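You operate a simulated robot arm through the tools that you are given. There is no shell and no other tool. Be economical: measure what you need, move in short steps, check, and stop when the job is done.

Carry out the task below with a simulated robot arm. There is one attempt and no reset: what you move stays moved.

## Task
Make a elderflower soda in the tall clear glass and close the bottle.
Fine: about a fifth of a glass of cordial, then soda up to about three quarters; leave the glass under the siphon, the bottle back on its spot; no spills. Set down upright: what you pick out, tall clear glass.

Only the result counts: the job must be done as asked and must still hold three seconds after the hand-in. Knocking over, shifting, dropping, spilling or breaking anything else fails it.

## Robot
A 7-joint arm with a two-finger parallel gripper, fixed in place. Base frame: the origin is at the foot of the arm, x ahead of it, y to its left, z up; the work surface is at about z = 885. Readings come in mm, degrees, newtons and seconds.
With the tool pointing down near the work surface it reaches from about 380 to 900 mm from the base axis. Its first joint turns from -115.0 to 115.0 degrees. Payload 3.91 kg.
The TCP is the grasp point between the finger pads, 30 mm short of the fingertips. In the tool frame z runs along the fingers and y along their closing line. Largest opening 110 mm; finger width 20, thickness 10; the body of the gripper, 48 by 112 mm, starts 55 mm behind the TCP.
Orientation is that of the tool frame in the base frame, as [roll, pitch, yaw] about the fixed x, y, z axes, in that order (R = Rz(yaw) Ry(pitch) Rx(roll)). With the fingers straight down and closing along the base's y, the tool's x points along the base's -x, its y along +y and its z along -z.

## Interface
- The arm moves only by the tool drive_tool. Its argument "steps" is a list that holds one entry, the list of rows, each a list of 7 numbers: the shift along the tool's x, y, z in units of 50 mm (1.0 is 50 mm), then the turn, a rotation vector about the tool's x, y, z in units of 5 degrees (1.0 is 5 degrees), then the closure in counts, from 0 (fully open) to 255 (shut). In form: [[[x, y, z, ax, ay, az, claw], ...]]. A call has 1 to 20 rows; each row shifts and turns the commanded pose from where the row before left it, along the tool's axes as they then stand. A call with a number of a shift or a turn outside -1 to 1 is refused whole. Rows are played at 5 a second. More than 50 mm and 8.6 degrees between two rows, or a gripper value outside its range, and nothing of the call is played. A pose out of reach is approached as far as the arm can. The call stops where the force on the tool passes 40 N (or 10 N more than at its start, if that is more) or the arm is blocked; 0.2 s more then pass. The fingers move at their own pace (about 153 mm/s each) and stop on an object; they squeeze with about 39 N. The grip force told is the motor's: it shows also when the fingers shut on nothing. Time passes only in rows, and 0.2 s behind the last, so rows that do not move let the fingers close. The reply holds the time, the measured pose of the TCP, the force on the tool along the base axes, the opening and the grip force, in the units named above and with some noise, with the torque about the TCP (base axes, N m) and any sound that the robot's microphone picked up.
- Cameras (640 x 400 px; columns grow to the right, rows downward): "scene" is fixed at [218.9, -497.6, 1794.4]; the picture's right is [0.46, -0.89, 0.00], its down [-0.69, -0.36, -0.63] and it looks along [0.55, 0.29, -0.78] (base axes); focal length 306 px, centre (320, 200). "wrist" rides on the gripper at [72, 17, -103] in the tool frame; the picture's right is [-0.23, 0.97, 0.00], its down [-0.76, -0.18, -0.62] and it looks along [-0.61, -0.14, 0.78] (tool axes); focal length 222 px, centre (320, 200). There is no depth. A picture from a camera that has moved, and an enlarged one, comes with that camera's place and axes in the base frame and with its lens.
- snapshot(camera): a new picture of that camera. It takes no simulated time.
- lift_body(by): slides the trunk up (or, below 0, down) by that many mm; the arm rides with it, the base frame stays. It gives what a move gives, with no picture.
- enlarge(camera, box): a new picture of the part [left, top, right, bottom] of that camera's present view, enlarged. It takes no simulated time.
- finish_job(): hands the job in; it is judged then, once.

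Work in short steps. Places have to be worked out from the pictures, the camera data and where the tool is seen: move nearer, look again, correct. Check each grasp and each placing, and mend what went wrong. You have 120 turns and 76 pictures in all, those below and enlarged ones among them. Open the gripper and draw the arm clear of the work before you hand the job in, unless the task says otherwise; then end with one line.

The tools are called after "Emit:" as a command line: name --argument value ..., lists and objects as JSON in quotes. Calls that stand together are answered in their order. drive_tool: Moves the arm, as the interface text tells. Its arguments: {"type":"object","properties":{"steps":{"type":"array"}},"required":["steps"]} The other tools are called the same way: lift_body (by) slides the trunk up or down; snapshot (camera) takes a picture; enlarge (camera, box) takes an enlarged picture of a part of a camera's view; finish_job () hands the job in.

At the start:

```text
time: 0.0
position: [637.8, -195.0, 1454.6]
tool_rot: [-179.9, 0.0, 180.0]
ft_force: [-0.7, 0.3, -0.2]
torque: [-0.01, 0.02, 0.01]
grip_width: 110.2
finger_force: 0.1
trunk travel left (down, up): [-925.0, 65.0]
```

scene: 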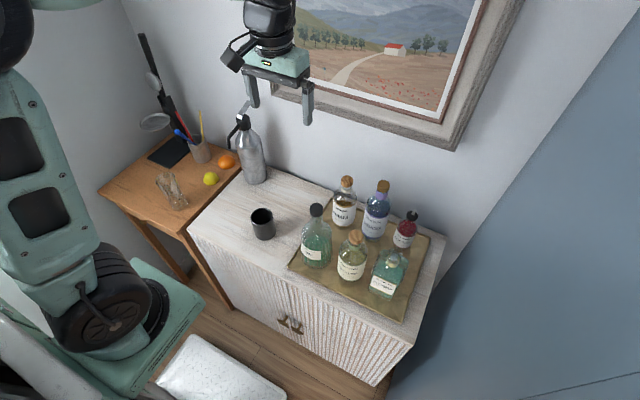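
wrist: 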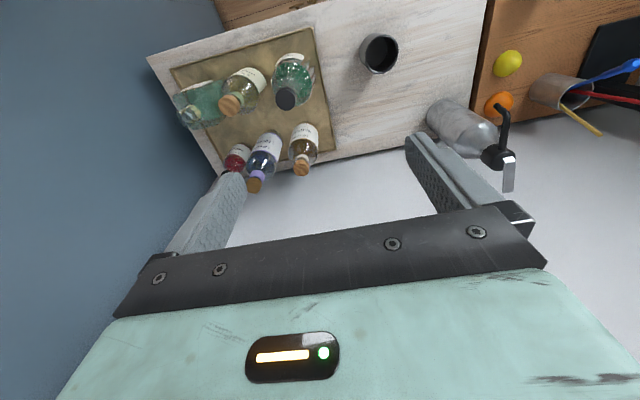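

I start by looking closely at the bottles and at the side table with the glass and siphon.

Emit:
enlarge --camera "scene" --box '[280, 160, 440, 310]'

Emit:
enlarge --camera "scene" --box '[100, 90, 290, 250]'

```text
2.67 times, centred on (360, 235) of scene
camera zoom: at [218.9, -497.6, 1794.4], right [0.46, -0.89, 0.0], down [-0.69, -0.36, -0.63], along [0.55, 0.29, -0.78], focal length 815 px, centre (213, 107)
```

zoom: 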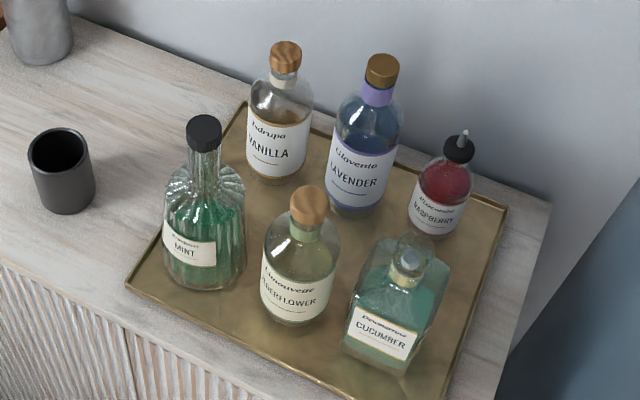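

```text
2.50 times, centred on (195, 170) of scene
camera zoom: at [218.9, -497.6, 1794.4], right [0.46, -0.89, 0.0], down [-0.69, -0.36, -0.63], along [0.55, 0.29, -0.78], focal length 764 px, centre (632, 275)
```

zoom: 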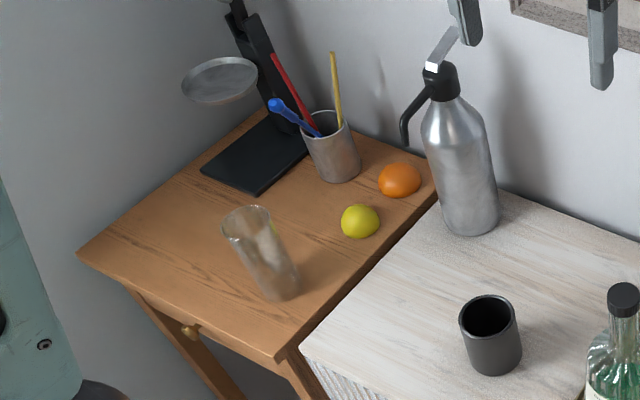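

The elderflower bottle is the front-middle one, the siphon is at the back left, and the clear glass is on the side table. I enlarge the wrist view so I can triangulate with the scene camera.

Emit:
enlarge --camera "wrist" --box '[400, 20, 640, 200]'

Emit:
enlarge --camera "wrist" --box '[150, 30, 342, 200]'

```text
2.22 times, centred on (520, 110) of wrist
camera zoom: at [565.9, -176.4, 1558.8], right [0.23, 0.97, 0.0], down [0.76, -0.18, 0.62], along [0.61, -0.14, -0.78], focal length 494 px, centre (-124, 400)
```

zoom: 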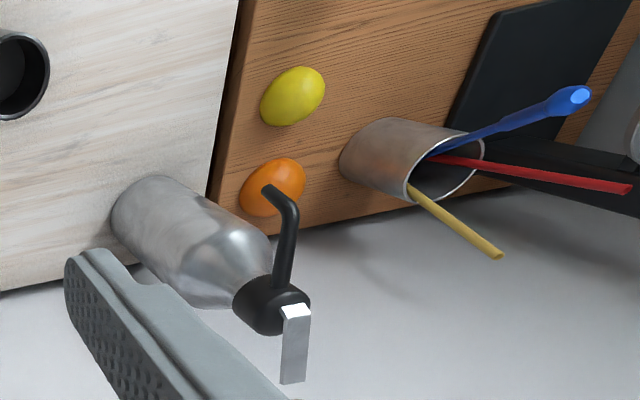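

```text
2.35 times, centred on (246, 115) of wrist
camera zoom: at [565.9, -176.4, 1558.8], right [0.23, 0.97, 0.0], down [0.76, -0.18, 0.62], along [0.61, -0.14, -0.78], focal length 523 px, centre (494, 400)
```

zoom: 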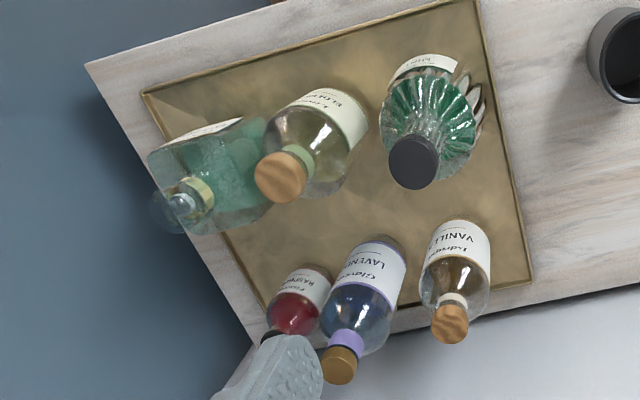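

Triangulating puts the elderflower cork top near (651, −378, 1101). I move above it and look again.

Emit:
drive_tool --steps '[[[-0.0325, -0.4575, 0.5, 0, 0, 0, 0], [-0.0325, -0.4575, 0.5, 0, 0, 0, 0], [-0.0325, -0.4575, 0.5, 0, 0, 0, 0], [-0.0325, -0.4575, 0.5, 0, 0, 0, 0], [-0.0325, -0.4575, 0.5, 0, 0, 0, 0], [-0.0325, -0.4575, 0.5, 0, 0, 0, 0], [-0.0325, -0.4575, 0.5, 0, 0, 0, 0], [-0.0325, -0.4575, 0.5, 0, 0, 0, 0]]]'

Emit:
snapshot --camera "wrist"

Emit:
snapshot --camera "scene"

```text
time: 1.8
position: [652.1, -378.5, 1256.7]
tool_rot: [-179.9, 0.1, -179.9]
ft_force: [0.2, -0.2, 0.2]
torque: [0.0, 0.0, 0.01]
grip_width: 109.8
finger_force: 0.1
trunk travel left (down, up): [-925.0, 65.0]
```

```text
69 pictures are left
camera wrist: at [580.3, -360.3, 1359.1], right [0.23, 0.97, 0.0], down [0.76, -0.18, 0.62], along [0.61, -0.14, -0.78], focal length 222 px, centre (320, 200)
```

wrist: 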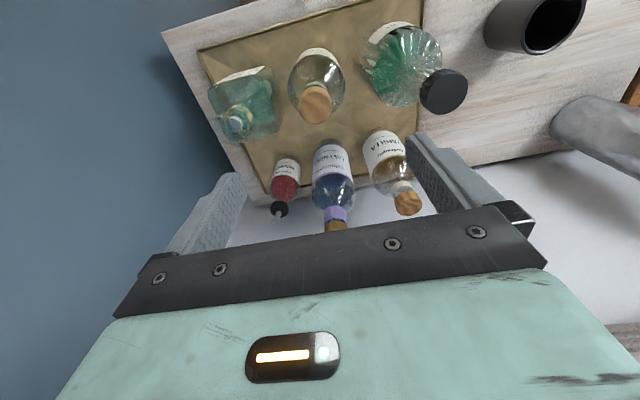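

```text
68 pictures are left
```

scene: 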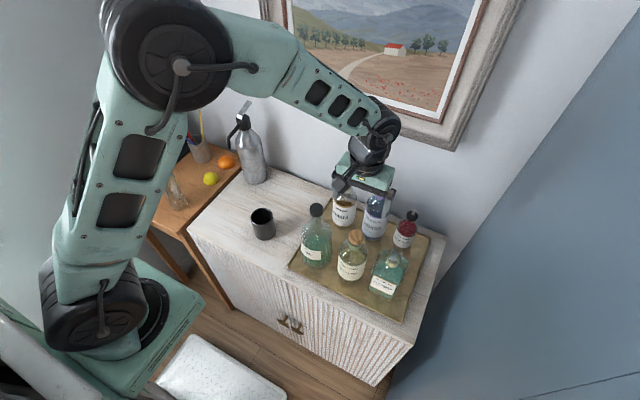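

The wrist view confirms the cork at about (650, −379), top near 1100. I descend with the fingers partly closed, then close on the cork.

Emit:
drive_tool --steps '[[[0.01, 0, 0.6, 0, 0, 0, 90], [0.01, 0, 0.6, 0, 0, 0, 90], [0, 0, 0.6, 0, 0, 0, 90], [0, 0, 0.6, 0, 0, 0, 90], [0, 0, 0.4, 0, 0, 0, 90], [0, 0, 0.34, 0, 0, 0, 90]]]'

Emit:
enlarge --camera "scene" --box '[300, 180, 420, 300]'

```text
time: 3.2
position: [650.2, -378.7, 1098.1]
tool_rot: [-180.0, 0.0, 179.9]
ft_force: [-1.3, 0.4, -0.7]
torque: [-0.02, 0.01, -0.02]
grip_width: 71.5
finger_force: 0.0
trunk travel left (down, up): [-925.0, 65.0]
```

```text
3.33 times, centred on (360, 240) of scene
camera zoom: at [218.9, -497.6, 1794.4], right [0.46, -0.89, 0.0], down [-0.69, -0.36, -0.63], along [0.55, 0.29, -0.78], focal length 1019 px, centre (187, 67)
```

zoom: 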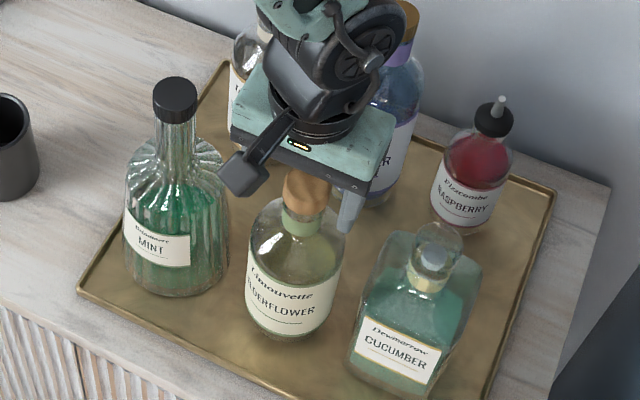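

The cork is between the fingers, so I close and wait.

Emit:
drive_tool --steps '[[[0, 0, 0, 0, 0, 0, 160], [0, 0, 0, 0, 0, 0, 200], [0, 0, 0, 0, 0, 0, 255], [0, 0, 0, 0, 0, 0, 255], [0, 0, 0, 0, 0, 0, 255]]]'

```text
time: 4.4
position: [650.0, -379.0, 1098.0]
tool_rot: [-180.0, 0.0, 180.0]
ft_force: [-0.5, -2.3, -1.9]
torque: [-0.19, 0.0, -0.03]
grip_width: 36.3
finger_force: 39.3
trunk travel left (down, up): [-925.0, 65.0]
```

The cork is held at 36 mm. I pull straight up gently.

Emit:
drive_tool --steps '[[[0, 0, -0.1, 0, 0, 0, 255], [0, 0, -0.1, 0, 0, 0, 255], [0, 0, -0.1, 0, 0, 0, 255], [0, 0, -0.1, 0, 0, 0, 255], [0, 0, -0.1, 0, 0, 0, 255], [0, 0, -0.1, 0, 0, 0, 255]]]'

Emit:
enlarge --camera "scene" --box '[300, 180, 420, 300]'

```text
time: 5.8
position: [648.0, -378.7, 1127.9]
tool_rot: [-180.0, 0.1, 180.0]
ft_force: [0.6, -0.1, -0.7]
torque: [-0.02, -0.01, 0.03]
grip_width: 36.1
finger_force: 39.2
trunk travel left (down, up): [-925.0, 65.0]
heard: snap
```

```text
3.33 times, centred on (360, 240) of scene
camera zoom: at [218.9, -497.6, 1794.4], right [0.46, -0.89, 0.0], down [-0.69, -0.36, -0.63], along [0.55, 0.29, -0.78], focal length 1019 px, centre (187, 67)
```

zoom: 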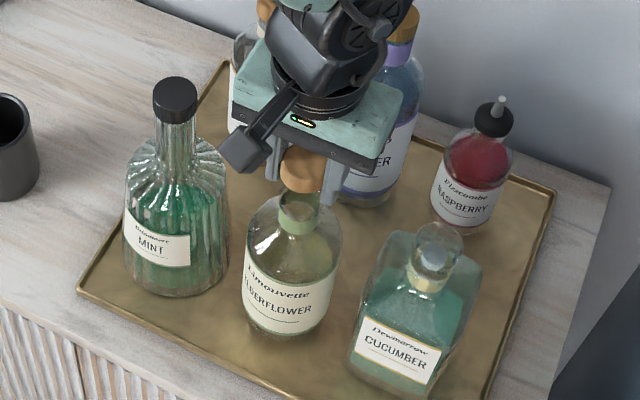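

The cork came out with a snap and the bottle stayed put. I raise it and carry it to the free cabinet area left of the tray, about (730, −110).

Emit:
drive_tool --steps '[[[-0.02, 0, -0.6, 0, 0, 0, 255], [-0.02, 0, -0.7, 0, 0, 0, 255], [0, 0, -0.7, 0, 0, 0, 255], [-0.2, 0.67, 0, 0, 0, 0, 255], [-0.2, 0.67, 0, 0, 0, 0, 255], [-0.2, 0.67, 0, 0, 0, 0, 255], [-0.2, 0.67, 0, 0, 0, 0, 255], [-0.2, 0.67, 0, 0, 0, 0, 255], [-0.2, 0.67, 0, 0, 0, 0, 255], [-0.2, 0.67, 0, 0, 0, 0, 255], [-0.2, 0.67, 0, 0, 0, 0, 255], [0, 0, 0.7, 0, 0, 0, 255], [0, 0, 0.7, 0, 0, 0, 255], [0, 0, 0.7, 0, 0, 0, 255], [0, 0, 0.7, 0, 0, 0, 255], [0, 0, 0.7, 0, 0, 0, 255], [0, 0, 0.7, 0, 0, 0, 255], [0, 0, 0.7, 0, 0, 0, 255]]]'

Emit:
snapshot --camera "wrist"

Emit:
snapshot --camera "scene"

```text
time: 9.6
position: [733.3, -110.5, 981.9]
tool_rot: [-180.0, 0.0, -180.0]
ft_force: [-0.5, 0.5, 0.9]
torque: [-0.02, -0.01, -0.02]
grip_width: 35.8
finger_force: 39.0
trunk travel left (down, up): [-925.0, 65.0]
```

```text
65 pictures are left
camera wrist: at [661.3, -92.6, 1085.8], right [0.23, 0.97, 0.0], down [0.76, -0.18, 0.62], along [0.61, -0.14, -0.78], focal length 222 px, centre (320, 200)
```

wrist: 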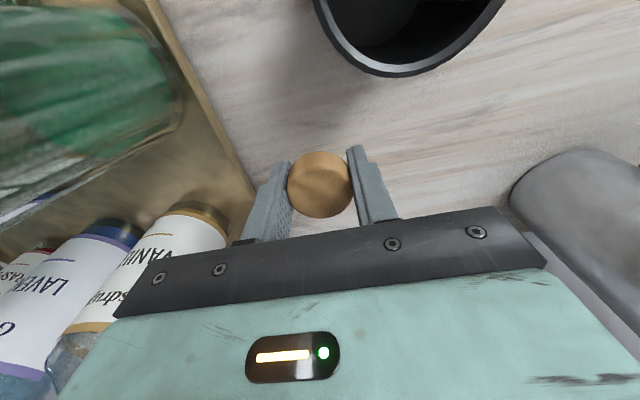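

```text
64 pictures are left
```

scene: 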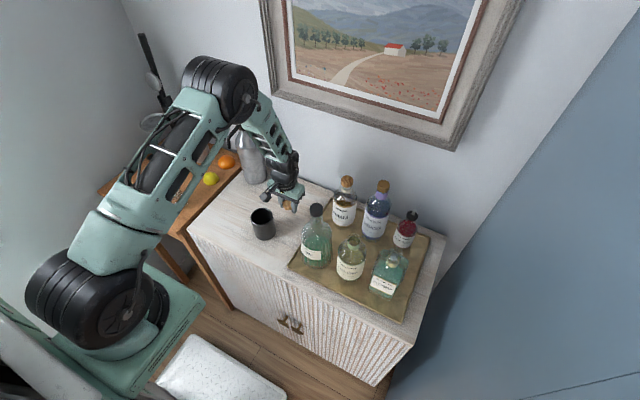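

There is clearance here. I descend about 40 mm and check the cork's underside.

Emit:
drive_tool --steps '[[[0, 0, 0.3, 0, 0, 0, 255], [0, 0, 0.25, 0, 0, 0, 255], [0, 0, 0.15, 0, 0, 0, 255]]]'

Emit:
enlarge --camera "scene" --box '[240, 150, 340, 240]'

```text
time: 10.4
position: [731.2, -110.4, 947.6]
tool_rot: [-180.0, 0.0, -179.9]
ft_force: [0.8, -0.5, -1.1]
torque: [-0.01, 0.01, -0.02]
grip_width: 35.6
finger_force: 38.7
trunk travel left (down, up): [-925.0, 65.0]
```

```text
4.44 times, centred on (290, 195) of scene
camera zoom: at [218.9, -497.6, 1794.4], right [0.46, -0.89, 0.0], down [-0.69, -0.36, -0.63], along [0.55, 0.29, -0.78], focal length 1359 px, centre (453, 222)
```

zoom: 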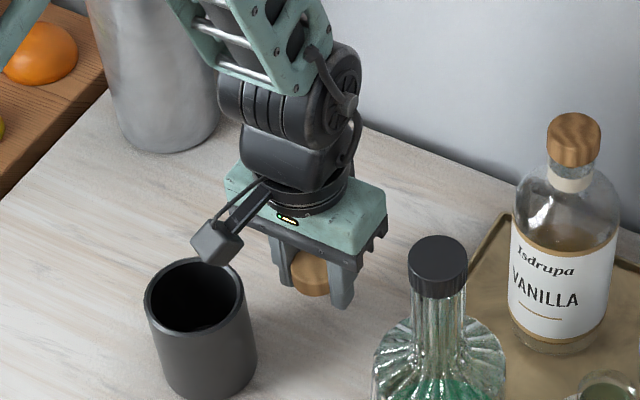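

The camera bracket is close above the dark cup, so I shift 35 mm away from it before lowering, in small steps.

Emit:
drive_tool --steps '[[[-0.35, 0.1, 0, 0, 0, 0, 255], [-0.35, 0.1, 0, 0, 0, 0, 255], [0, 0, 0.1, 0, 0, 0, 255], [0, 0, 0.1, 0, 0, 0, 255], [0, 0, 0, 0, 0, 0, 255]]]'

Emit:
enlarge --camera "scene" --box '[250, 150, 330, 230]'

```text
time: 11.6
position: [766.9, -100.1, 937.3]
tool_rot: [179.9, 0.1, 180.0]
ft_force: [-0.1, 0.7, 0.2]
torque: [0.02, 0.02, -0.01]
grip_width: 35.8
finger_force: 38.9
trunk travel left (down, up): [-925.0, 65.0]
```

```text
5.00 times, centred on (290, 190) of scene
camera zoom: at [218.9, -497.6, 1794.4], right [0.46, -0.89, 0.0], down [-0.69, -0.36, -0.63], along [0.55, 0.29, -0.78], focal length 1529 px, centre (470, 250)
```

zoom: 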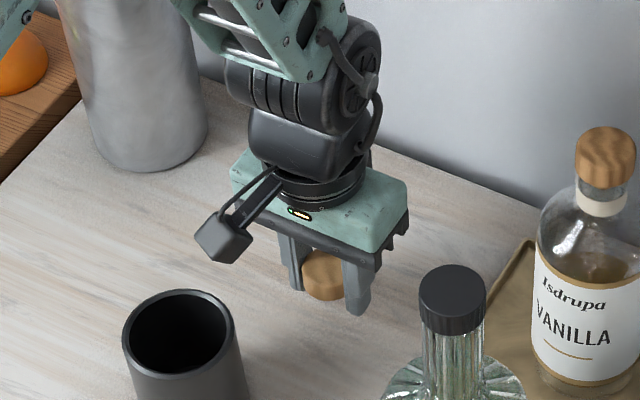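

I lower further in small steps, watching the force.

Emit:
drive_tool --steps '[[[0, 0, 0.06, 0, 0, 0, 255], [0, 0, 0.06, 0, 0, 0, 255], [0, 0, 0.06, 0, 0, 0, 255]]]'

Emit:
drive_tool --steps '[[[0, 0, 0.04, 0, 0, 0, 255], [0, 0, 0.04, 0, 0, 0, 255]]]'

```text
time: 12.4
position: [767.2, -100.2, 927.8]
tool_rot: [-180.0, 0.1, -179.9]
ft_force: [-0.4, 1.0, 0.2]
torque: [-0.01, 0.0, -0.03]
grip_width: 36.0
finger_force: 38.9
trunk travel left (down, up): [-925.0, 65.0]
```

```text
time: 13.0
position: [766.4, -98.9, 924.5]
tool_rot: [180.0, -0.1, -180.0]
ft_force: [-0.1, -0.3, -0.1]
torque: [-0.02, -0.02, 0.01]
grip_width: 35.8
finger_force: 39.4
trunk travel left (down, up): [-925.0, 65.0]
```

Still no contact, so I continue down carefully.

Emit:
drive_tool --steps '[[[0, 0, 0.04, 0, 0, 0, 255], [0, 0, 0.04, 0, 0, 0, 255], [0, 0, 0, 0, 0, 0, 255]]]'

Emit:
enlarge --camera "scene" --box '[270, 180, 320, 220]'

```text
time: 13.8
position: [767.2, -99.3, 920.2]
tool_rot: [-180.0, 0.1, 179.9]
ft_force: [0.8, -0.3, -0.9]
torque: [-0.01, 0.03, 0.01]
grip_width: 36.3
finger_force: 38.3
trunk travel left (down, up): [-925.0, 65.0]
```

```text
10.00 times, centred on (295, 200) of scene
camera zoom: at [218.9, -497.6, 1794.4], right [0.46, -0.89, 0.0], down [-0.69, -0.36, -0.63], along [0.55, 0.29, -0.78], focal length 3058 px, centre (570, 200)
```

zoom: 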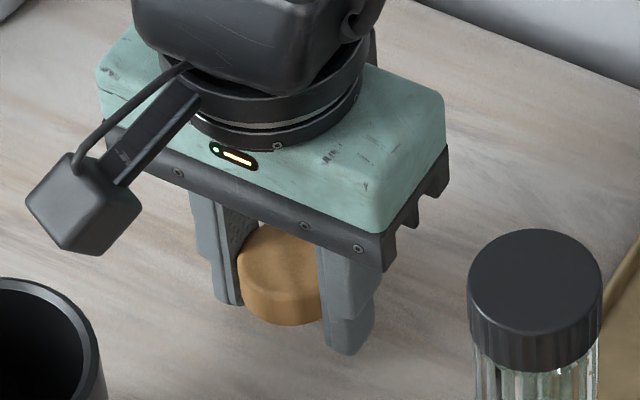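

The stopper is a plain short cylinder whose bottom sits just above the fingertips. I lower until the tips nearly touch and then release.

Emit:
drive_tool --steps '[[[0, 0, 0.04, 0, 0, 0, 255], [0, 0, 0.03, 0, 0, 0, 255], [0, 0, 0, 0, 0, 0, 255]]]'

```text
time: 14.6
position: [766.5, -98.5, 915.9]
tool_rot: [-179.9, 0.1, 180.0]
ft_force: [-0.3, 0.8, 0.5]
torque: [-0.02, 0.01, 0.02]
grip_width: 35.9
finger_force: 39.1
trunk travel left (down, up): [-925.0, 65.0]
```

Emit:
drive_tool --steps '[[[0, 0, 0.03, 0, 0, 0, 255], [0, 0, 0, 0, 0, 0, 255]]]'

Emit:
enlarge --camera "scene" --box '[270, 180, 320, 220]'

```text
time: 15.2
position: [767.5, -98.7, 915.4]
tool_rot: [-180.0, 0.2, -179.9]
ft_force: [-0.5, 0.3, -0.1]
torque: [-0.03, 0.02, -0.02]
grip_width: 36.0
finger_force: 38.7
trunk travel left (down, up): [-925.0, 65.0]
```

```text
10.00 times, centred on (295, 200) of scene
camera zoom: at [218.9, -497.6, 1794.4], right [0.46, -0.89, 0.0], down [-0.69, -0.36, -0.63], along [0.55, 0.29, -0.78], focal length 3058 px, centre (570, 200)
```

zoom: 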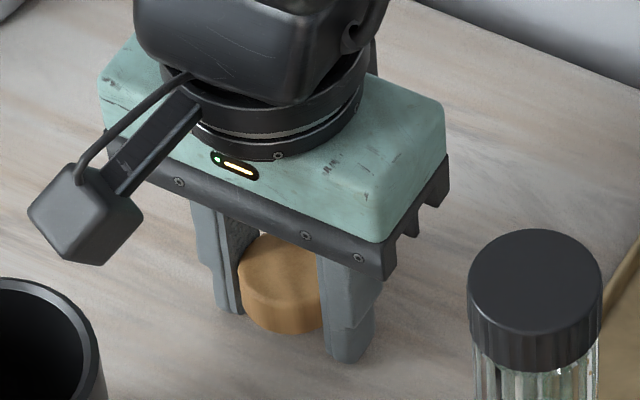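

I release gently, opening only a little, and then look.

Emit:
drive_tool --steps '[[[0, 0, 0, 0, 0, 0, 168], [0, 0, 0, 0, 0, 0, 160], [0, 0, 0, 0, 0, 0, 145], [0, 0, 0, 0, 0, 0, 120]]]'

Emit:
enlarge --camera "scene" --box '[270, 180, 320, 220]'

```text
time: 16.2
position: [768.4, -99.4, 916.0]
tool_rot: [180.0, -0.1, 180.0]
ft_force: [0.2, 0.0, 0.2]
torque: [0.0, 0.0, 0.02]
grip_width: 58.1
finger_force: 0.1
trunk travel left (down, up): [-925.0, 65.0]
```

```text
10.00 times, centred on (295, 200) of scene
camera zoom: at [218.9, -497.6, 1794.4], right [0.46, -0.89, 0.0], down [-0.69, -0.36, -0.63], along [0.55, 0.29, -0.78], focal length 3058 px, centre (570, 200)
```

zoom: 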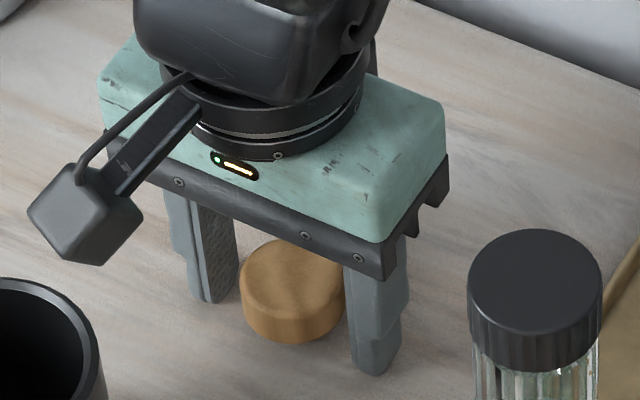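

The stopper stands upright at (768, −99). I rise and retreat to the front of the bottle row before turning the hand horizontal.

Emit:
drive_tool --steps '[[[0, 0, -0.4, 0, 0, 0, 100], [0, 0, -1, 0, 0, 0, 46], [0, 0, -1, 0, 0, 0, 46], [0, 0, -1, 0, 0, 0, 46], [0, 0, -1, 0, 0, 0, 46], [0, 0, -1, 0, 0, 0, 46], [0, 0, -1, 0, 0, 0, 46], [0.6, -0.62, 0, 0, 0, 0, 46], [0.6, -0.62, 0, 0, 0, 0, 46], [0.6, -0.62, 0, 0, 0, 0, 46], [0.6, -0.62, 0, 0, 0, 0, 46], [0.6, -0.62, 0, 0, 0, 0, 46], [0.6, -0.62, 0, 0, 0, 0, 46], [0.6, -0.62, 0, 0, 0, 0, 46], [0.6, -0.62, 0, 0, 0, 0, 46], [0.6, -0.62, 0, 0, 0, 0, 46]]]'

Emit:
drive_tool --steps '[[[0, 0, 0, 0, -1, 0, 46], [0, 0, 0, 0, -1, 0, 46], [0, 0, 0, 0, -1, 0, 46], [0, 0, 0, 0, -1, 0, 46], [0, 0, 0, 0, -1, 0, 46], [0, 0, 0, 0, -1, 0, 46], [0, 0, 0, 0, -1, 0, 46], [0, 0, 0, 0, -1, 0, 46], [0, 0, 0, 0, -1, 0, 46], [0, 0, 0, 0, -1, 0, 46], [0, 0, 0, 0, -1, 0, 46], [0, 0, 0, 0, -1, 0, 46], [0, 0, 0, 0, -1, 0, 46], [0, 0, 0, 0, -1, 0, 46], [0, 0, 0, 0, -1, 0, 46], [0, 0, 0, 0, -1, 0, 46], [0, 0, 0, 0, -1, 0, 46], [0, 0, 0, 0, -1, 0, 46]]]'

Emit:
snapshot --camera "scene"

Emit:
snapshot --camera "wrist"

```text
time: 19.6
position: [497.0, -377.5, 1233.9]
tool_rot: [180.0, 0.0, 180.0]
ft_force: [-0.5, 1.0, -0.5]
torque: [0.0, 0.03, 0.0]
grip_width: 90.1
finger_force: 0.1
trunk travel left (down, up): [-925.0, 65.0]
```

```text
time: 23.4
position: [526.3, -406.3, 1261.4]
tool_rot: [127.9, 89.8, 127.9]
ft_force: [0.6, 0.5, 0.1]
torque: [-0.02, 0.01, 0.01]
grip_width: 90.0
finger_force: 0.1
out of reach, approached as far as the arm can: row 12, 16, 17, 18
trunk travel left (down, up): [-925.0, 65.0]
```

```text
58 pictures are left
```

scene: 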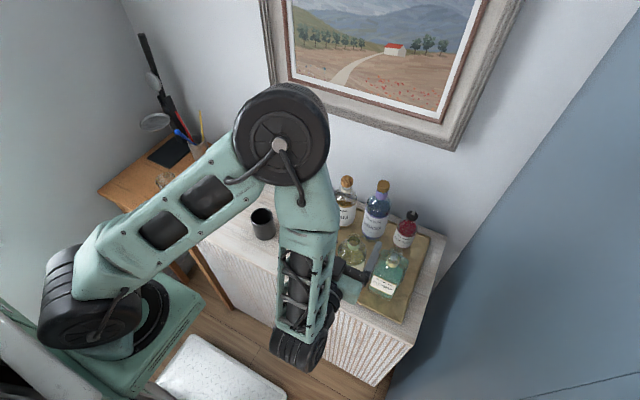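

```text
57 pictures are left
camera wrist: at [424.5, -389.8, 1189.6], right [0.0, 0.97, 0.23], down [-0.62, -0.18, 0.76], along [0.78, -0.14, 0.6], focal length 222 px, centre (320, 200)
```

wrist: 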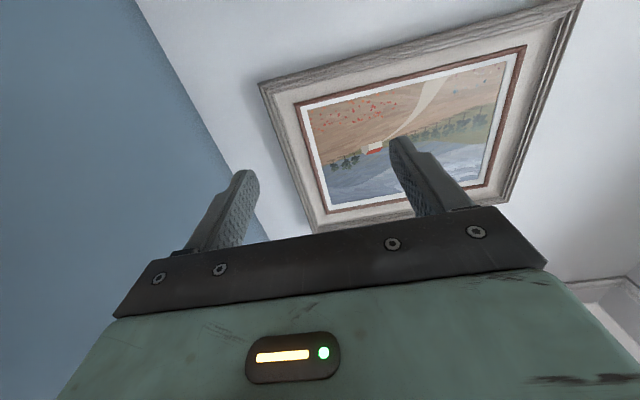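

The hand is horizontal, in front of the row and slightly right of the bottle. The arm is tightly folded, so I lower the trunk to bring the hand to bottle height instead of using the arm.

Emit:
lift_body --by -250

Emit:
drive_tool --steps '[[[0, 0.3, 0, 0, 0, 0, 46], [0, 0.25, 0, 0, 0, 0, 46]]]'

Emit:
snapshot --camera "wrist"

Emit:
snapshot --camera "scene"

```text
time: 26.0
position: [526.9, -408.1, 1012.3]
tool_rot: [136.0, 89.7, 136.0]
ft_force: [-0.4, 0.0, 0.8]
torque: [0.0, 0.01, 0.04]
grip_width: 90.1
finger_force: 0.1
trunk travel left (down, up): [-675.0, 315.0]
```

```text
time: 26.6
position: [535.5, -387.8, 1019.2]
tool_rot: [138.3, 89.6, 138.3]
ft_force: [0.5, 0.1, -0.4]
torque: [-0.03, 0.01, -0.01]
grip_width: 90.0
finger_force: 0.0
out of reach, approached as far as the arm can: row 1, 2
trunk travel left (down, up): [-675.0, 315.0]
```

```text
56 pictures are left
camera wrist: at [432.0, -370.3, 947.4], right [0.0, 0.97, 0.23], down [-0.62, -0.18, 0.76], along [0.79, -0.15, 0.6], focal length 222 px, centre (320, 200)
```

wrist: 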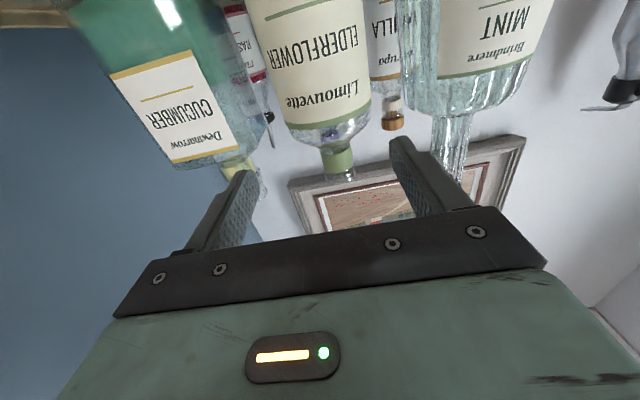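

```text
55 pictures are left
```

scene: 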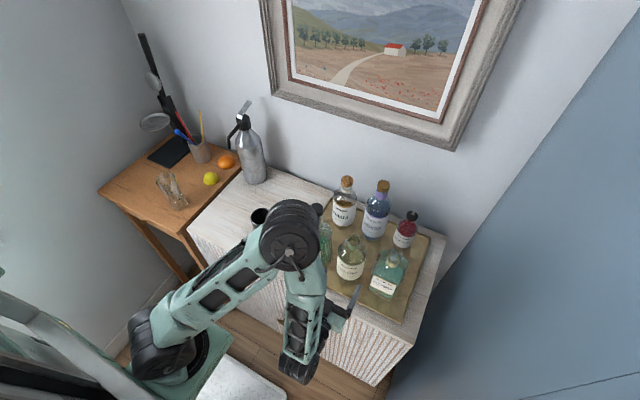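

The elbow hangs low over the cup and mint bottle, which is risky. I raise the trunk again and use a 45° downward hand instead, which folds the arm less.

Emit:
lift_body --by 250

Emit:
drive_tool --steps '[[[0, 0, 0, 0, 1, 0, 46], [0, 0, 0, 0, 1, 0, 46], [0, 0, 0, 0, 1, 0, 46], [0, 0, 0, 0, 1, 0, 46], [0, 0, 0, 0, 1, 0, 46], [0, 0, 0, 0, 1, 0, 46], [0, 0, 0, 0, 1, 0, 46], [0, 0, 0, 0, 1, 0, 46], [0, 0, 0, 0, 0, 0, 46]]]'

Emit:
snapshot --camera "scene"

Emit:
snapshot --camera "wrist"

```text
time: 29.2
position: [534.3, -388.1, 1268.8]
tool_rot: [137.7, 89.5, 137.6]
ft_force: [-0.1, -0.1, 0.9]
torque: [0.0, 0.01, -0.02]
grip_width: 90.2
finger_force: 0.0
trunk travel left (down, up): [-925.0, 65.0]
```

```text
time: 31.2
position: [534.8, -387.8, 1269.3]
tool_rot: [179.4, 49.6, 179.7]
ft_force: [-0.6, -0.4, -0.6]
torque: [0.0, -0.02, -0.02]
grip_width: 90.2
finger_force: 0.2
trunk travel left (down, up): [-925.0, 65.0]
```

```text
54 pictures are left
```

scene: 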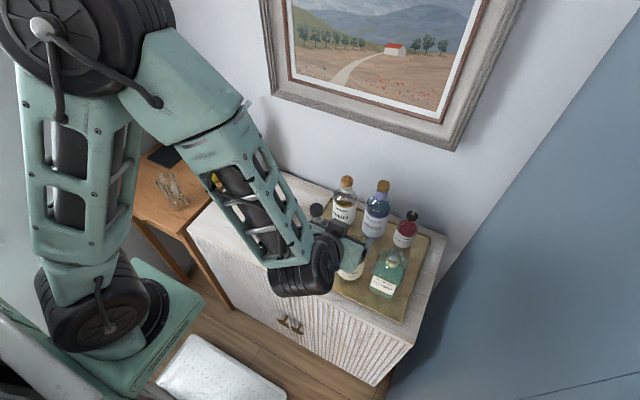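

```text
53 pictures are left
camera wrist: at [409.6, -370.1, 1280.4], right [0.15, 0.97, 0.18], down [0.02, -0.18, 0.98], along [0.99, -0.14, -0.05], focal length 222 px, centre (320, 200)
```

wrist: 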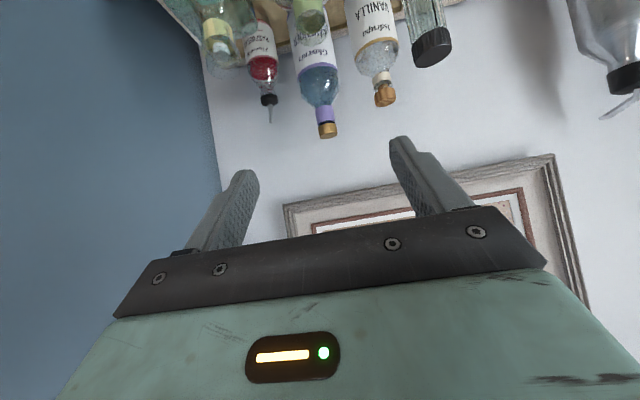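

This is a good configuration. I flatten the hand to 30° below horizontal and drop to a pre-grasp in front of the elderflower bottle, about (536, −380, 1045).

Emit:
drive_tool --steps '[[[0, 0, 0, 0, -1, 0, 46], [0, 0, 0, 0, -1, 0, 46], [0.774, 0.032, 0.452, 0, 0, 0, 46], [0.774, 0.032, 0.452, 0, 0, 0, 46], [0.774, 0.032, 0.452, 0, 0, 0, 46], [0.774, 0.032, 0.452, 0, 0, 0, 46], [0.774, 0.032, 0.452, 0, 0, 0, 46]]]'

Emit:
snapshot --camera "wrist"

Emit:
snapshot --camera "scene"

```text
time: 32.8
position: [532.6, -376.5, 1045.4]
tool_rot: [179.5, 59.8, 179.6]
ft_force: [0.0, 0.3, 0.6]
torque: [0.03, 0.04, -0.04]
grip_width: 90.1
finger_force: 0.1
trunk travel left (down, up): [-925.0, 65.0]
```

```text
52 pictures are left
camera wrist: at [408.1, -359.7, 1035.5], right [0.12, 0.97, 0.2], down [-0.15, -0.18, 0.97], along [0.98, -0.14, 0.13], focal length 222 px, centre (320, 200)
```

wrist: 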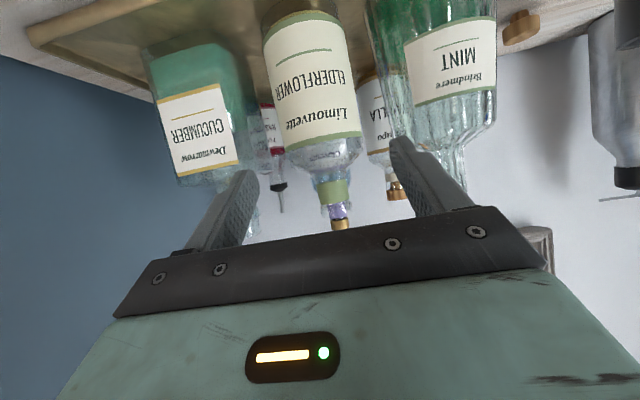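

```text
51 pictures are left
```

scene: 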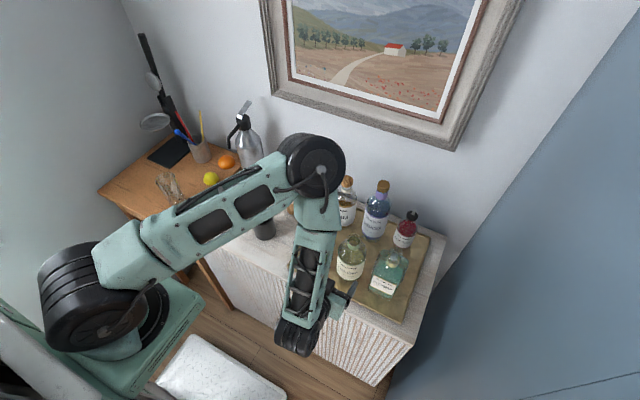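

The bottle is centred between the fingers, so I advance along the tool axis about 123 mm.

Emit:
drive_tool --steps '[[[0, 0, 0.5, 0, 0, 0, 46], [0, 0, 0.5, 0, 0, 0, 46], [0, 0, 0.5, 0, 0, 0, 46], [0, 0, 0.5, 0, 0, 0, 46], [0, 0, 0.46, 0, 0, 0, 46]]]'

Emit:
snapshot --camera "wrist"

Emit:
enlarge --camera "scene" --box '[280, 190, 440, 310]'

```text
time: 34.0
position: [639.6, -378.5, 979.0]
tool_rot: [179.2, 59.5, 179.3]
ft_force: [-1.2, -1.4, 0.0]
torque: [-0.01, 0.04, 0.01]
grip_width: 90.3
finger_force: 0.0
trunk travel left (down, up): [-925.0, 65.0]
```

```text
50 pictures are left
camera wrist: at [514.2, -361.6, 969.1], right [0.12, 0.97, 0.2], down [-0.15, -0.18, 0.97], along [0.98, -0.14, 0.13], focal length 222 px, centre (320, 200)
```

wrist: 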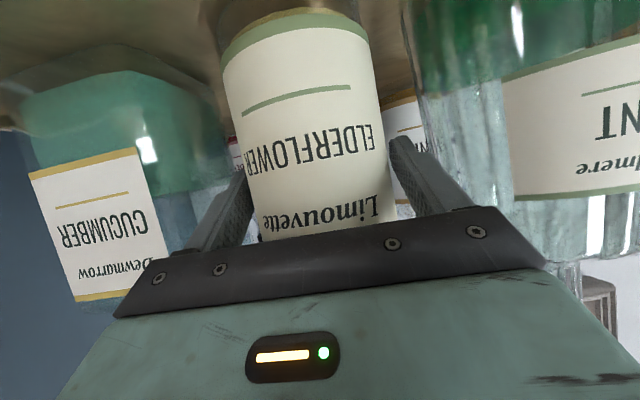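

```text
3.33 times, centred on (360, 250) of scene
camera zoom: at [218.9, -497.6, 1794.4], right [0.46, -0.89, 0.0], down [-0.69, -0.36, -0.63], along [0.55, 0.29, -0.78], focal length 1019 px, centre (187, 33)
```

zoom: 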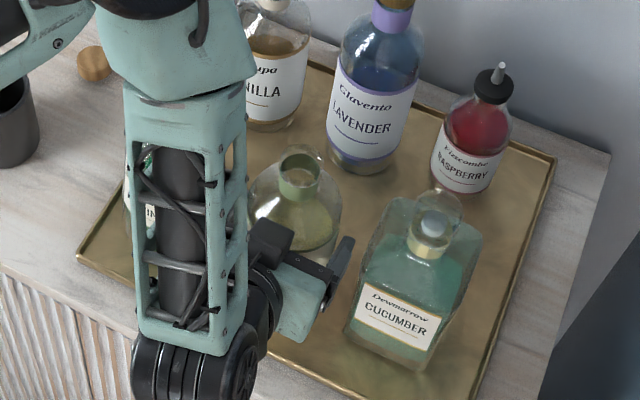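

The bottle sits well between the pads, so I close.

Emit:
drive_tool --steps '[[[0, 0, 0, 0, 0, 0, 60], [0, 0, 0, 0, 0, 0, 68], [0, 0, 0, 0, 0, 0, 76], [0, 0, 0, 0, 0, 0, 90], [0, 0, 0, 0, 0, 0, 255], [0, 0, 0, 0, 0, 0, 255], [0, 0, 0, 0, 0, 0, 255]]]'

```text
time: 35.6
position: [639.2, -378.7, 979.1]
tool_rot: [179.3, 59.6, 179.5]
ft_force: [0.3, -1.6, -0.4]
torque: [-0.41, 0.06, -0.01]
grip_width: 81.2
finger_force: 38.5
trunk travel left (down, up): [-925.0, 65.0]
```

Gripped at 81 mm. I lift straight up 20 mm and check the weight.

Emit:
drive_tool --steps '[[[-0.0866, 0, -0.05, 0, 0, 0, 255], [-0.0866, 0, -0.05, 0, 0, 0, 255], [-0.0866, 0, -0.05, 0, 0, 0, 255], [-0.0866, 0, -0.05, 0, 0, 0, 255], [0, 0, 0, 0, 0, 0, 255], [0, 0, 0, 0, 0, 0, 255]]]'

Emit:
snapshot --camera "scene"

```text
time: 37.0
position: [640.8, -378.9, 1000.2]
tool_rot: [179.3, 59.5, 179.4]
ft_force: [0.2, 0.6, -8.3]
torque: [0.01, 0.08, -0.02]
grip_width: 81.6
finger_force: 39.4
trunk travel left (down, up): [-925.0, 65.0]
```

```text
48 pictures are left
```

scene: 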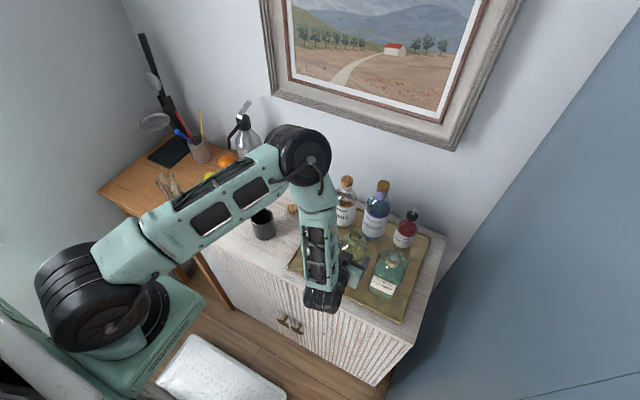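

The bottle is held and weighs about 8.3 N. I lift it high to clear the mint bottle before moving left.

Emit:
drive_tool --steps '[[[-0.433, 0, -0.25, 0, 0, 0, 255], [-0.52, 0, -0.3, 0, 0, 0, 255], [-0.52, 0, -0.3, 0, 0, 0, 255], [-0.52, 0, -0.3, 0, 0, 0, 255], [-0.52, 0, -0.3, 0, 0, 0, 255], [-0.52, 0, -0.3, 0, 0, 0, 255], [-0.52, 0, -0.3, 0, 0, 0, 255], [-0.52, 0, -0.3, 0, 0, 0, 255], [-0.433, 0, -0.25, 0, 0, 0, 255], [0, 0, 0, 0, 0, 0, 255]]]'

Emit:
snapshot --camera "scene"

```text
time: 39.2
position: [642.7, -379.8, 1261.6]
tool_rot: [179.2, 59.6, 179.4]
ft_force: [0.4, -0.1, -7.7]
torque: [-0.01, 0.07, 0.01]
grip_width: 81.2
finger_force: 39.2
trunk travel left (down, up): [-925.0, 65.0]
```

```text
47 pictures are left
```

scene: 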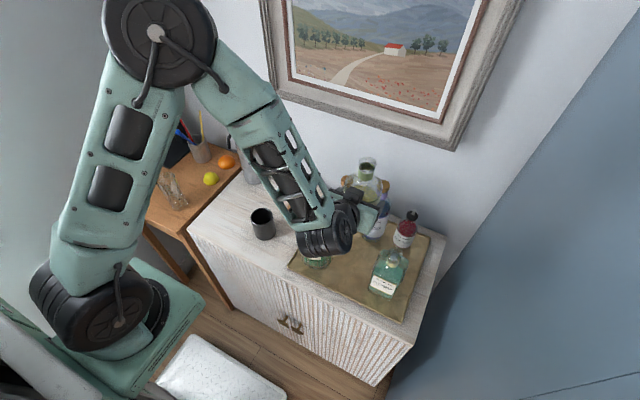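

Clear. I carry the bottle left about 480 mm at this height.

Emit:
drive_tool --steps '[[[0, 0.3, 0, 0, 0, 0, 255], [0, 0.6, 0, 0, 0, 0, 255], [0, 0.6, 0, 0, 0, 0, 255], [0, 0.6, 0, 0, 0, 0, 255], [0, 0.6, 0, 0, 0, 0, 255], [0, 0.6, 0, 0, 0, 0, 255], [0, 0.6, 0, 0, 0, 0, 255], [0, 0.6, 0, 0, 0, 0, 255], [0, 0.6, 0, 0, 0, 0, 255], [0, 0.6, 0, 0, 0, 0, 255], [0, 0.6, 0, 0, 0, 0, 255], [0, 0.6, 0, 0, 0, 0, 255], [0, 0.6, 0, 0, 0, 0, 255], [0, 0.6, 0, 0, 0, 0, 255], [0, 0.6, 0, 0, 0, 0, 255], [0, 0.6, 0, 0, 0, 0, 255], [0, 0.3, 0, 0, 0, 0, 255], [0, 0, 0, 0, 0, 0, 255]]]'

Emit:
snapshot --camera "wrist"

Emit:
snapshot --camera "scene"

```text
time: 43.0
position: [682.1, 81.0, 1268.9]
tool_rot: [179.5, 59.7, 178.7]
ft_force: [0.5, 0.6, -8.5]
torque: [0.01, 0.1, 0.0]
grip_width: 81.2
finger_force: 39.0
out of reach, approached as far as the arm can: row 5, 6, 7, 8, 9
trunk travel left (down, up): [-925.0, 65.0]
```

```text
46 pictures are left
camera wrist: at [557.2, 101.2, 1257.6], right [0.13, 0.97, 0.2], down [-0.15, -0.18, 0.97], along [0.98, -0.16, 0.13], focal length 222 px, centre (320, 200)
```

wrist: 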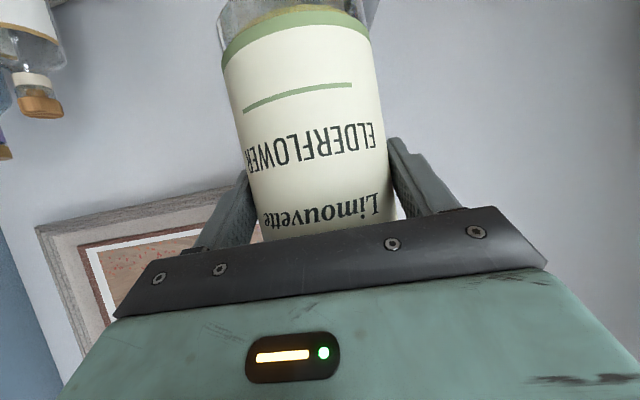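

```text
45 pictures are left
```

scene: 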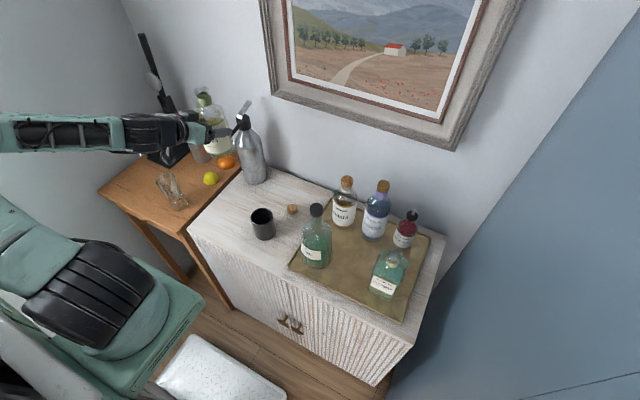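

The bottle arrived upright and nothing was disturbed. The scene view of the glass and siphon is now clear, so I enlarge both.

Emit:
enlarge --camera "scene" --box '[140, 155, 210, 220]'

Emit:
enlarge --camera "scene" --box '[200, 90, 290, 210]'

```text
6.15 times, centred on (175, 188) of scene
camera zoom: at [218.9, -497.6, 1794.4], right [0.46, -0.89, 0.0], down [-0.69, -0.36, -0.63], along [0.55, 0.29, -0.78], focal length 1882 px, centre (1212, 277)
```

zoom: 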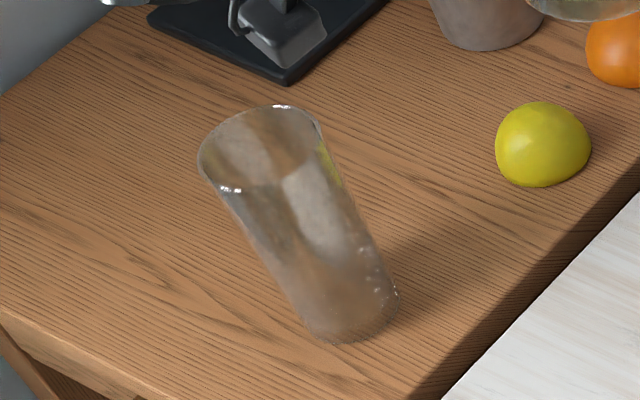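

```text
3.33 times, centred on (245, 150) of scene
camera zoom: at [218.9, -497.6, 1794.4], right [0.46, -0.89, 0.0], down [-0.69, -0.36, -0.63], along [0.55, 0.29, -0.78], focal length 1019 px, centre (570, 367)
```

zoom: 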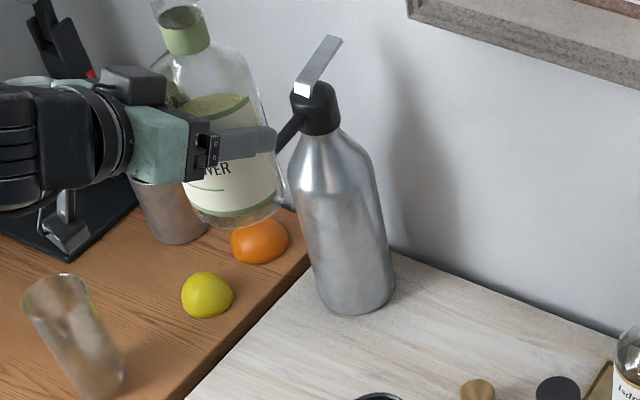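

I yaw the hand 45° left about the vertical, keeping the bottle upright, so the wrist camera can see the glass and give me the side-table height.

Emit:
drive_tool --steps '[[[0, 0, 0, -0.866, 0, -0.5, 255], [0, 0, 0, -0.866, 0, -0.5, 255], [0, 0, 0, -0.866, 0, -0.5, 255], [0, 0, 0, -0.866, 0, -0.5, 255], [0, 0, 0, -0.866, 0, -0.5, 255], [0, 0, 0, -0.866, 0, -0.5, 255], [0, 0, 0, -0.866, 0, -0.5, 255], [0, 0, 0, -0.866, 0, -0.5, 255], [0, 0, 0, -0.866, 0, -0.5, 255], [0, 0, 0, 0, 0, 0, 255]]]'

Emit:
snapshot --camera "wrist"

```text
time: 45.2
position: [679.4, 88.6, 1267.0]
tool_rot: [179.0, 59.9, -135.7]
ft_force: [0.0, -0.1, -7.9]
torque: [-0.04, 0.06, 0.03]
grip_width: 81.4
finger_force: 38.2
trunk travel left (down, up): [-925.0, 65.0]
```

```text
42 pictures are left
camera wrist: at [579.4, 12.3, 1256.9], right [-0.61, 0.77, 0.2], down [0.02, -0.24, 0.97], along [0.79, 0.59, 0.13], focal length 222 px, centre (320, 200)
```

wrist: 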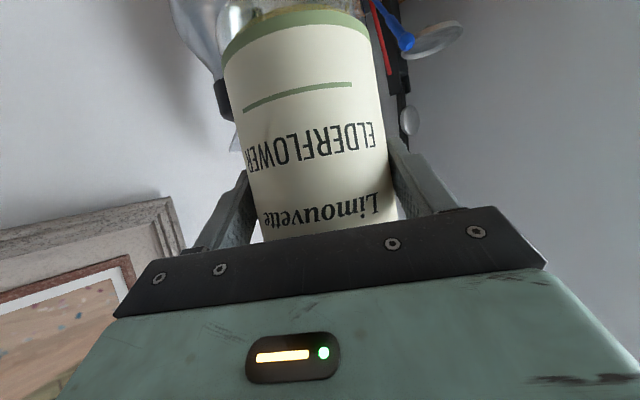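

I lower 120 mm here over free space so the glass comes into the wrist view.

Emit:
drive_tool --steps '[[[0.52, 0, 0.3, 0, 0, 0, 255], [0.52, 0, 0.3, 0, 0, 0, 255], [0.52, 0, 0.3, 0, 0, 0, 255], [0.52, 0, 0.3, 0, 0, 0, 255], [0, 0, 0, 0, 0, 0, 255]]]'

Emit:
snapshot --camera "wrist"

```text
time: 46.4
position: [679.1, 90.1, 1147.6]
tool_rot: [178.9, 59.8, -135.9]
ft_force: [-0.3, 0.7, -8.9]
torque: [-0.06, 0.03, -0.01]
grip_width: 81.4
finger_force: 38.8
trunk travel left (down, up): [-925.0, 65.0]
```

```text
41 pictures are left
camera wrist: at [579.1, 14.1, 1137.4], right [-0.61, 0.77, 0.2], down [0.02, -0.24, 0.97], along [0.79, 0.59, 0.13], focal length 222 px, centre (320, 200)
```

wrist: 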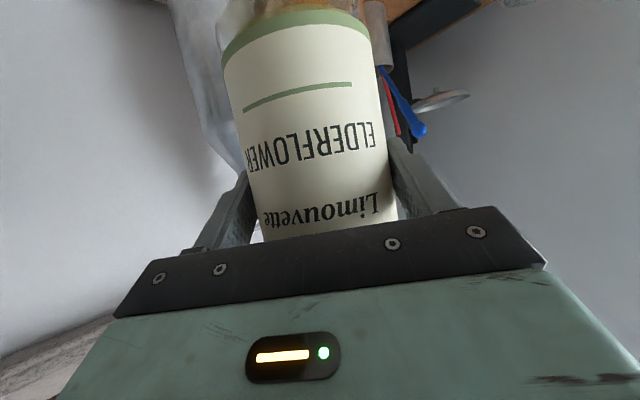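

The glass is just out of frame, so I yaw another 25° and lower 30 mm.

Emit:
drive_tool --steps '[[[0, 0, 0, -0.866, 0, -0.5, 255], [0, 0, 0, -0.866, 0, -0.5, 255], [0, 0, 0, -0.866, 0, -0.5, 255], [0, 0, 0, -0.866, 0, -0.5, 255], [0, 0, 0, -0.866, 0, -0.5, 255], [0.52, 0, 0.3, 0, 0, 0, 255], [0, 0, 0, 0, 0, 0, 255]]]'

Emit:
snapshot --camera "wrist"

```text
time: 48.0
position: [677.8, 90.2, 1119.1]
tool_rot: [179.2, 60.0, -110.7]
ft_force: [0.6, 0.6, -8.4]
torque: [-0.11, -0.02, 0.02]
grip_width: 81.3
finger_force: 39.4
trunk travel left (down, up): [-925.0, 65.0]
```

```text
40 pictures are left
camera wrist: at [620.2, -20.8, 1107.7], right [-0.88, 0.44, 0.2], down [0.12, -0.21, 0.97], along [0.47, 0.87, 0.14], focal length 222 px, centre (320, 200)
```

wrist: 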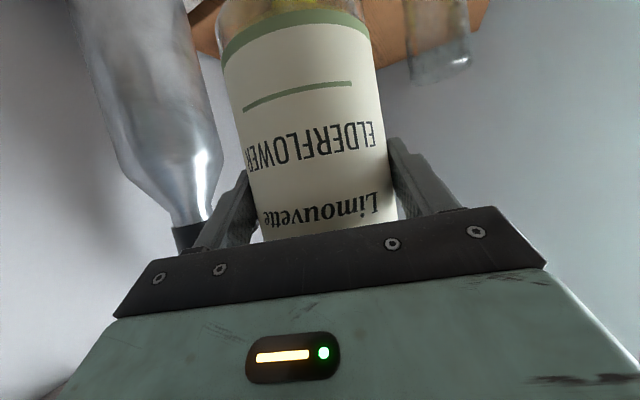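

Triangulation gives glass centre (596, 295), rim z about 1027, standing on a surface near 885. I yaw back to 45° and go to the pre-pour pose, TCP about (660, 217, 1130), which keeps the bottle base away from the siphon when tilted.

Emit:
drive_tool --steps '[[[0, 0, 0, 0.866, 0, 0.5, 255], [0, 0, 0, 0.866, 0, 0.5, 255], [0, 0, 0, 0.866, 0, 0.5, 255], [0, 0, 0, 0.866, 0, 0.5, 255], [0, 0, 0, 0.866, 0, 0.5, 255], [-0.192, 0.41, 0.244, 0, 0, 0, 255], [-0.192, 0.41, 0.244, 0, 0, 0, 255], [-0.192, 0.41, 0.244, 0, 0, 0, 255], [-0.192, 0.41, 0.244, 0, 0, 0, 255], [-0.192, 0.41, 0.244, 0, 0, 0, 255], [0, 0, 0, 0, 0, 0, 255]]]'

Emit:
snapshot --camera "scene"

Emit:
snapshot --camera "wrist"

```text
time: 50.4
position: [659.1, 217.2, 1130.0]
tool_rot: [179.0, 59.9, -135.9]
ft_force: [-0.1, -0.5, -8.2]
torque: [-0.06, 0.02, 0.02]
grip_width: 81.0
finger_force: 39.3
trunk travel left (down, up): [-925.0, 65.0]
```

```text
39 pictures are left
```

scene: 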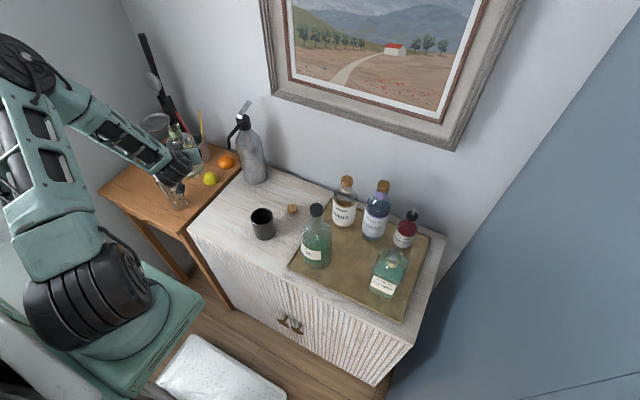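

```text
38 pictures are left
camera wrist: at [558.8, 141.0, 1120.2], right [-0.61, 0.77, 0.2], down [0.02, -0.24, 0.97], along [0.8, 0.59, 0.13], focal length 222 px, centre (320, 200)
```

wrist: 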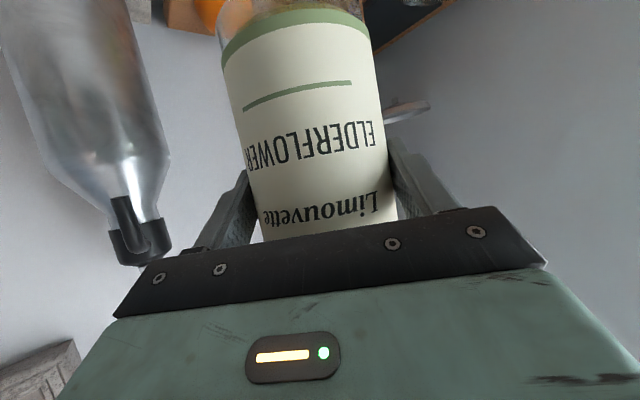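

The spout is now clear: tip about (757, 124, 1118), pointing toward the robot. I lower the bottle to z about 1062 and tilt 45° toward the glass, short of pouring, then check.

Emit:
drive_tool --steps '[[[0.4, 0, 0.231, 0, 0, 0, 255], [0.4, 0, 0.231, 0, 0, 0, 255], [0.4, 0, 0.231, 0, 0, 0, 255], [0, 0, 0, 0.5, 0, -0.866, 255], [0, 0, 0, 0.5, 0, -0.866, 255], [0, 0, 0, 0.5, 0, -0.866, 255], [0, 0, 0, 0.5, 0, -0.866, 255], [0, 0, 0, 0.5, 0, -0.866, 255], [0, 0, 0, 0.5, 0, -0.866, 255], [0, 0, 0, 0.5, 0, -0.866, 255], [0, 0, 0, 0.5, 0, -0.866, 255], [0, 0, 0, 0.5, 0, -0.866, 255], [0, 0, 0, 0, 0, 0, 255]]]'

Emit:
enlarge --camera "scene" --box '[100, 90, 260, 230]'

```text
time: 53.4
position: [692.8, 185.2, 1128.5]
tool_rot: [-124.6, 42.5, -99.2]
ft_force: [0.7, 0.5, -8.0]
torque: [0.02, 0.13, 0.0]
grip_width: 81.1
finger_force: 39.0
out of reach, approached as far as the arm can: row 1, 2, 3, 4, 5
trunk travel left (down, up): [-925.0, 65.0]
stopped in row 13: the arm was blocked; the commanded pose is now the measured one
```

```text
2.86 times, centred on (180, 160) of scene
camera zoom: at [218.9, -497.6, 1794.4], right [0.46, -0.89, 0.0], down [-0.69, -0.36, -0.63], along [0.55, 0.29, -0.78], focal length 874 px, centre (720, 314)
```

zoom: 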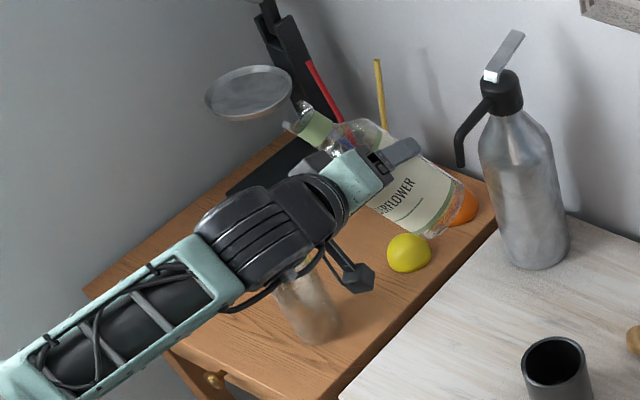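

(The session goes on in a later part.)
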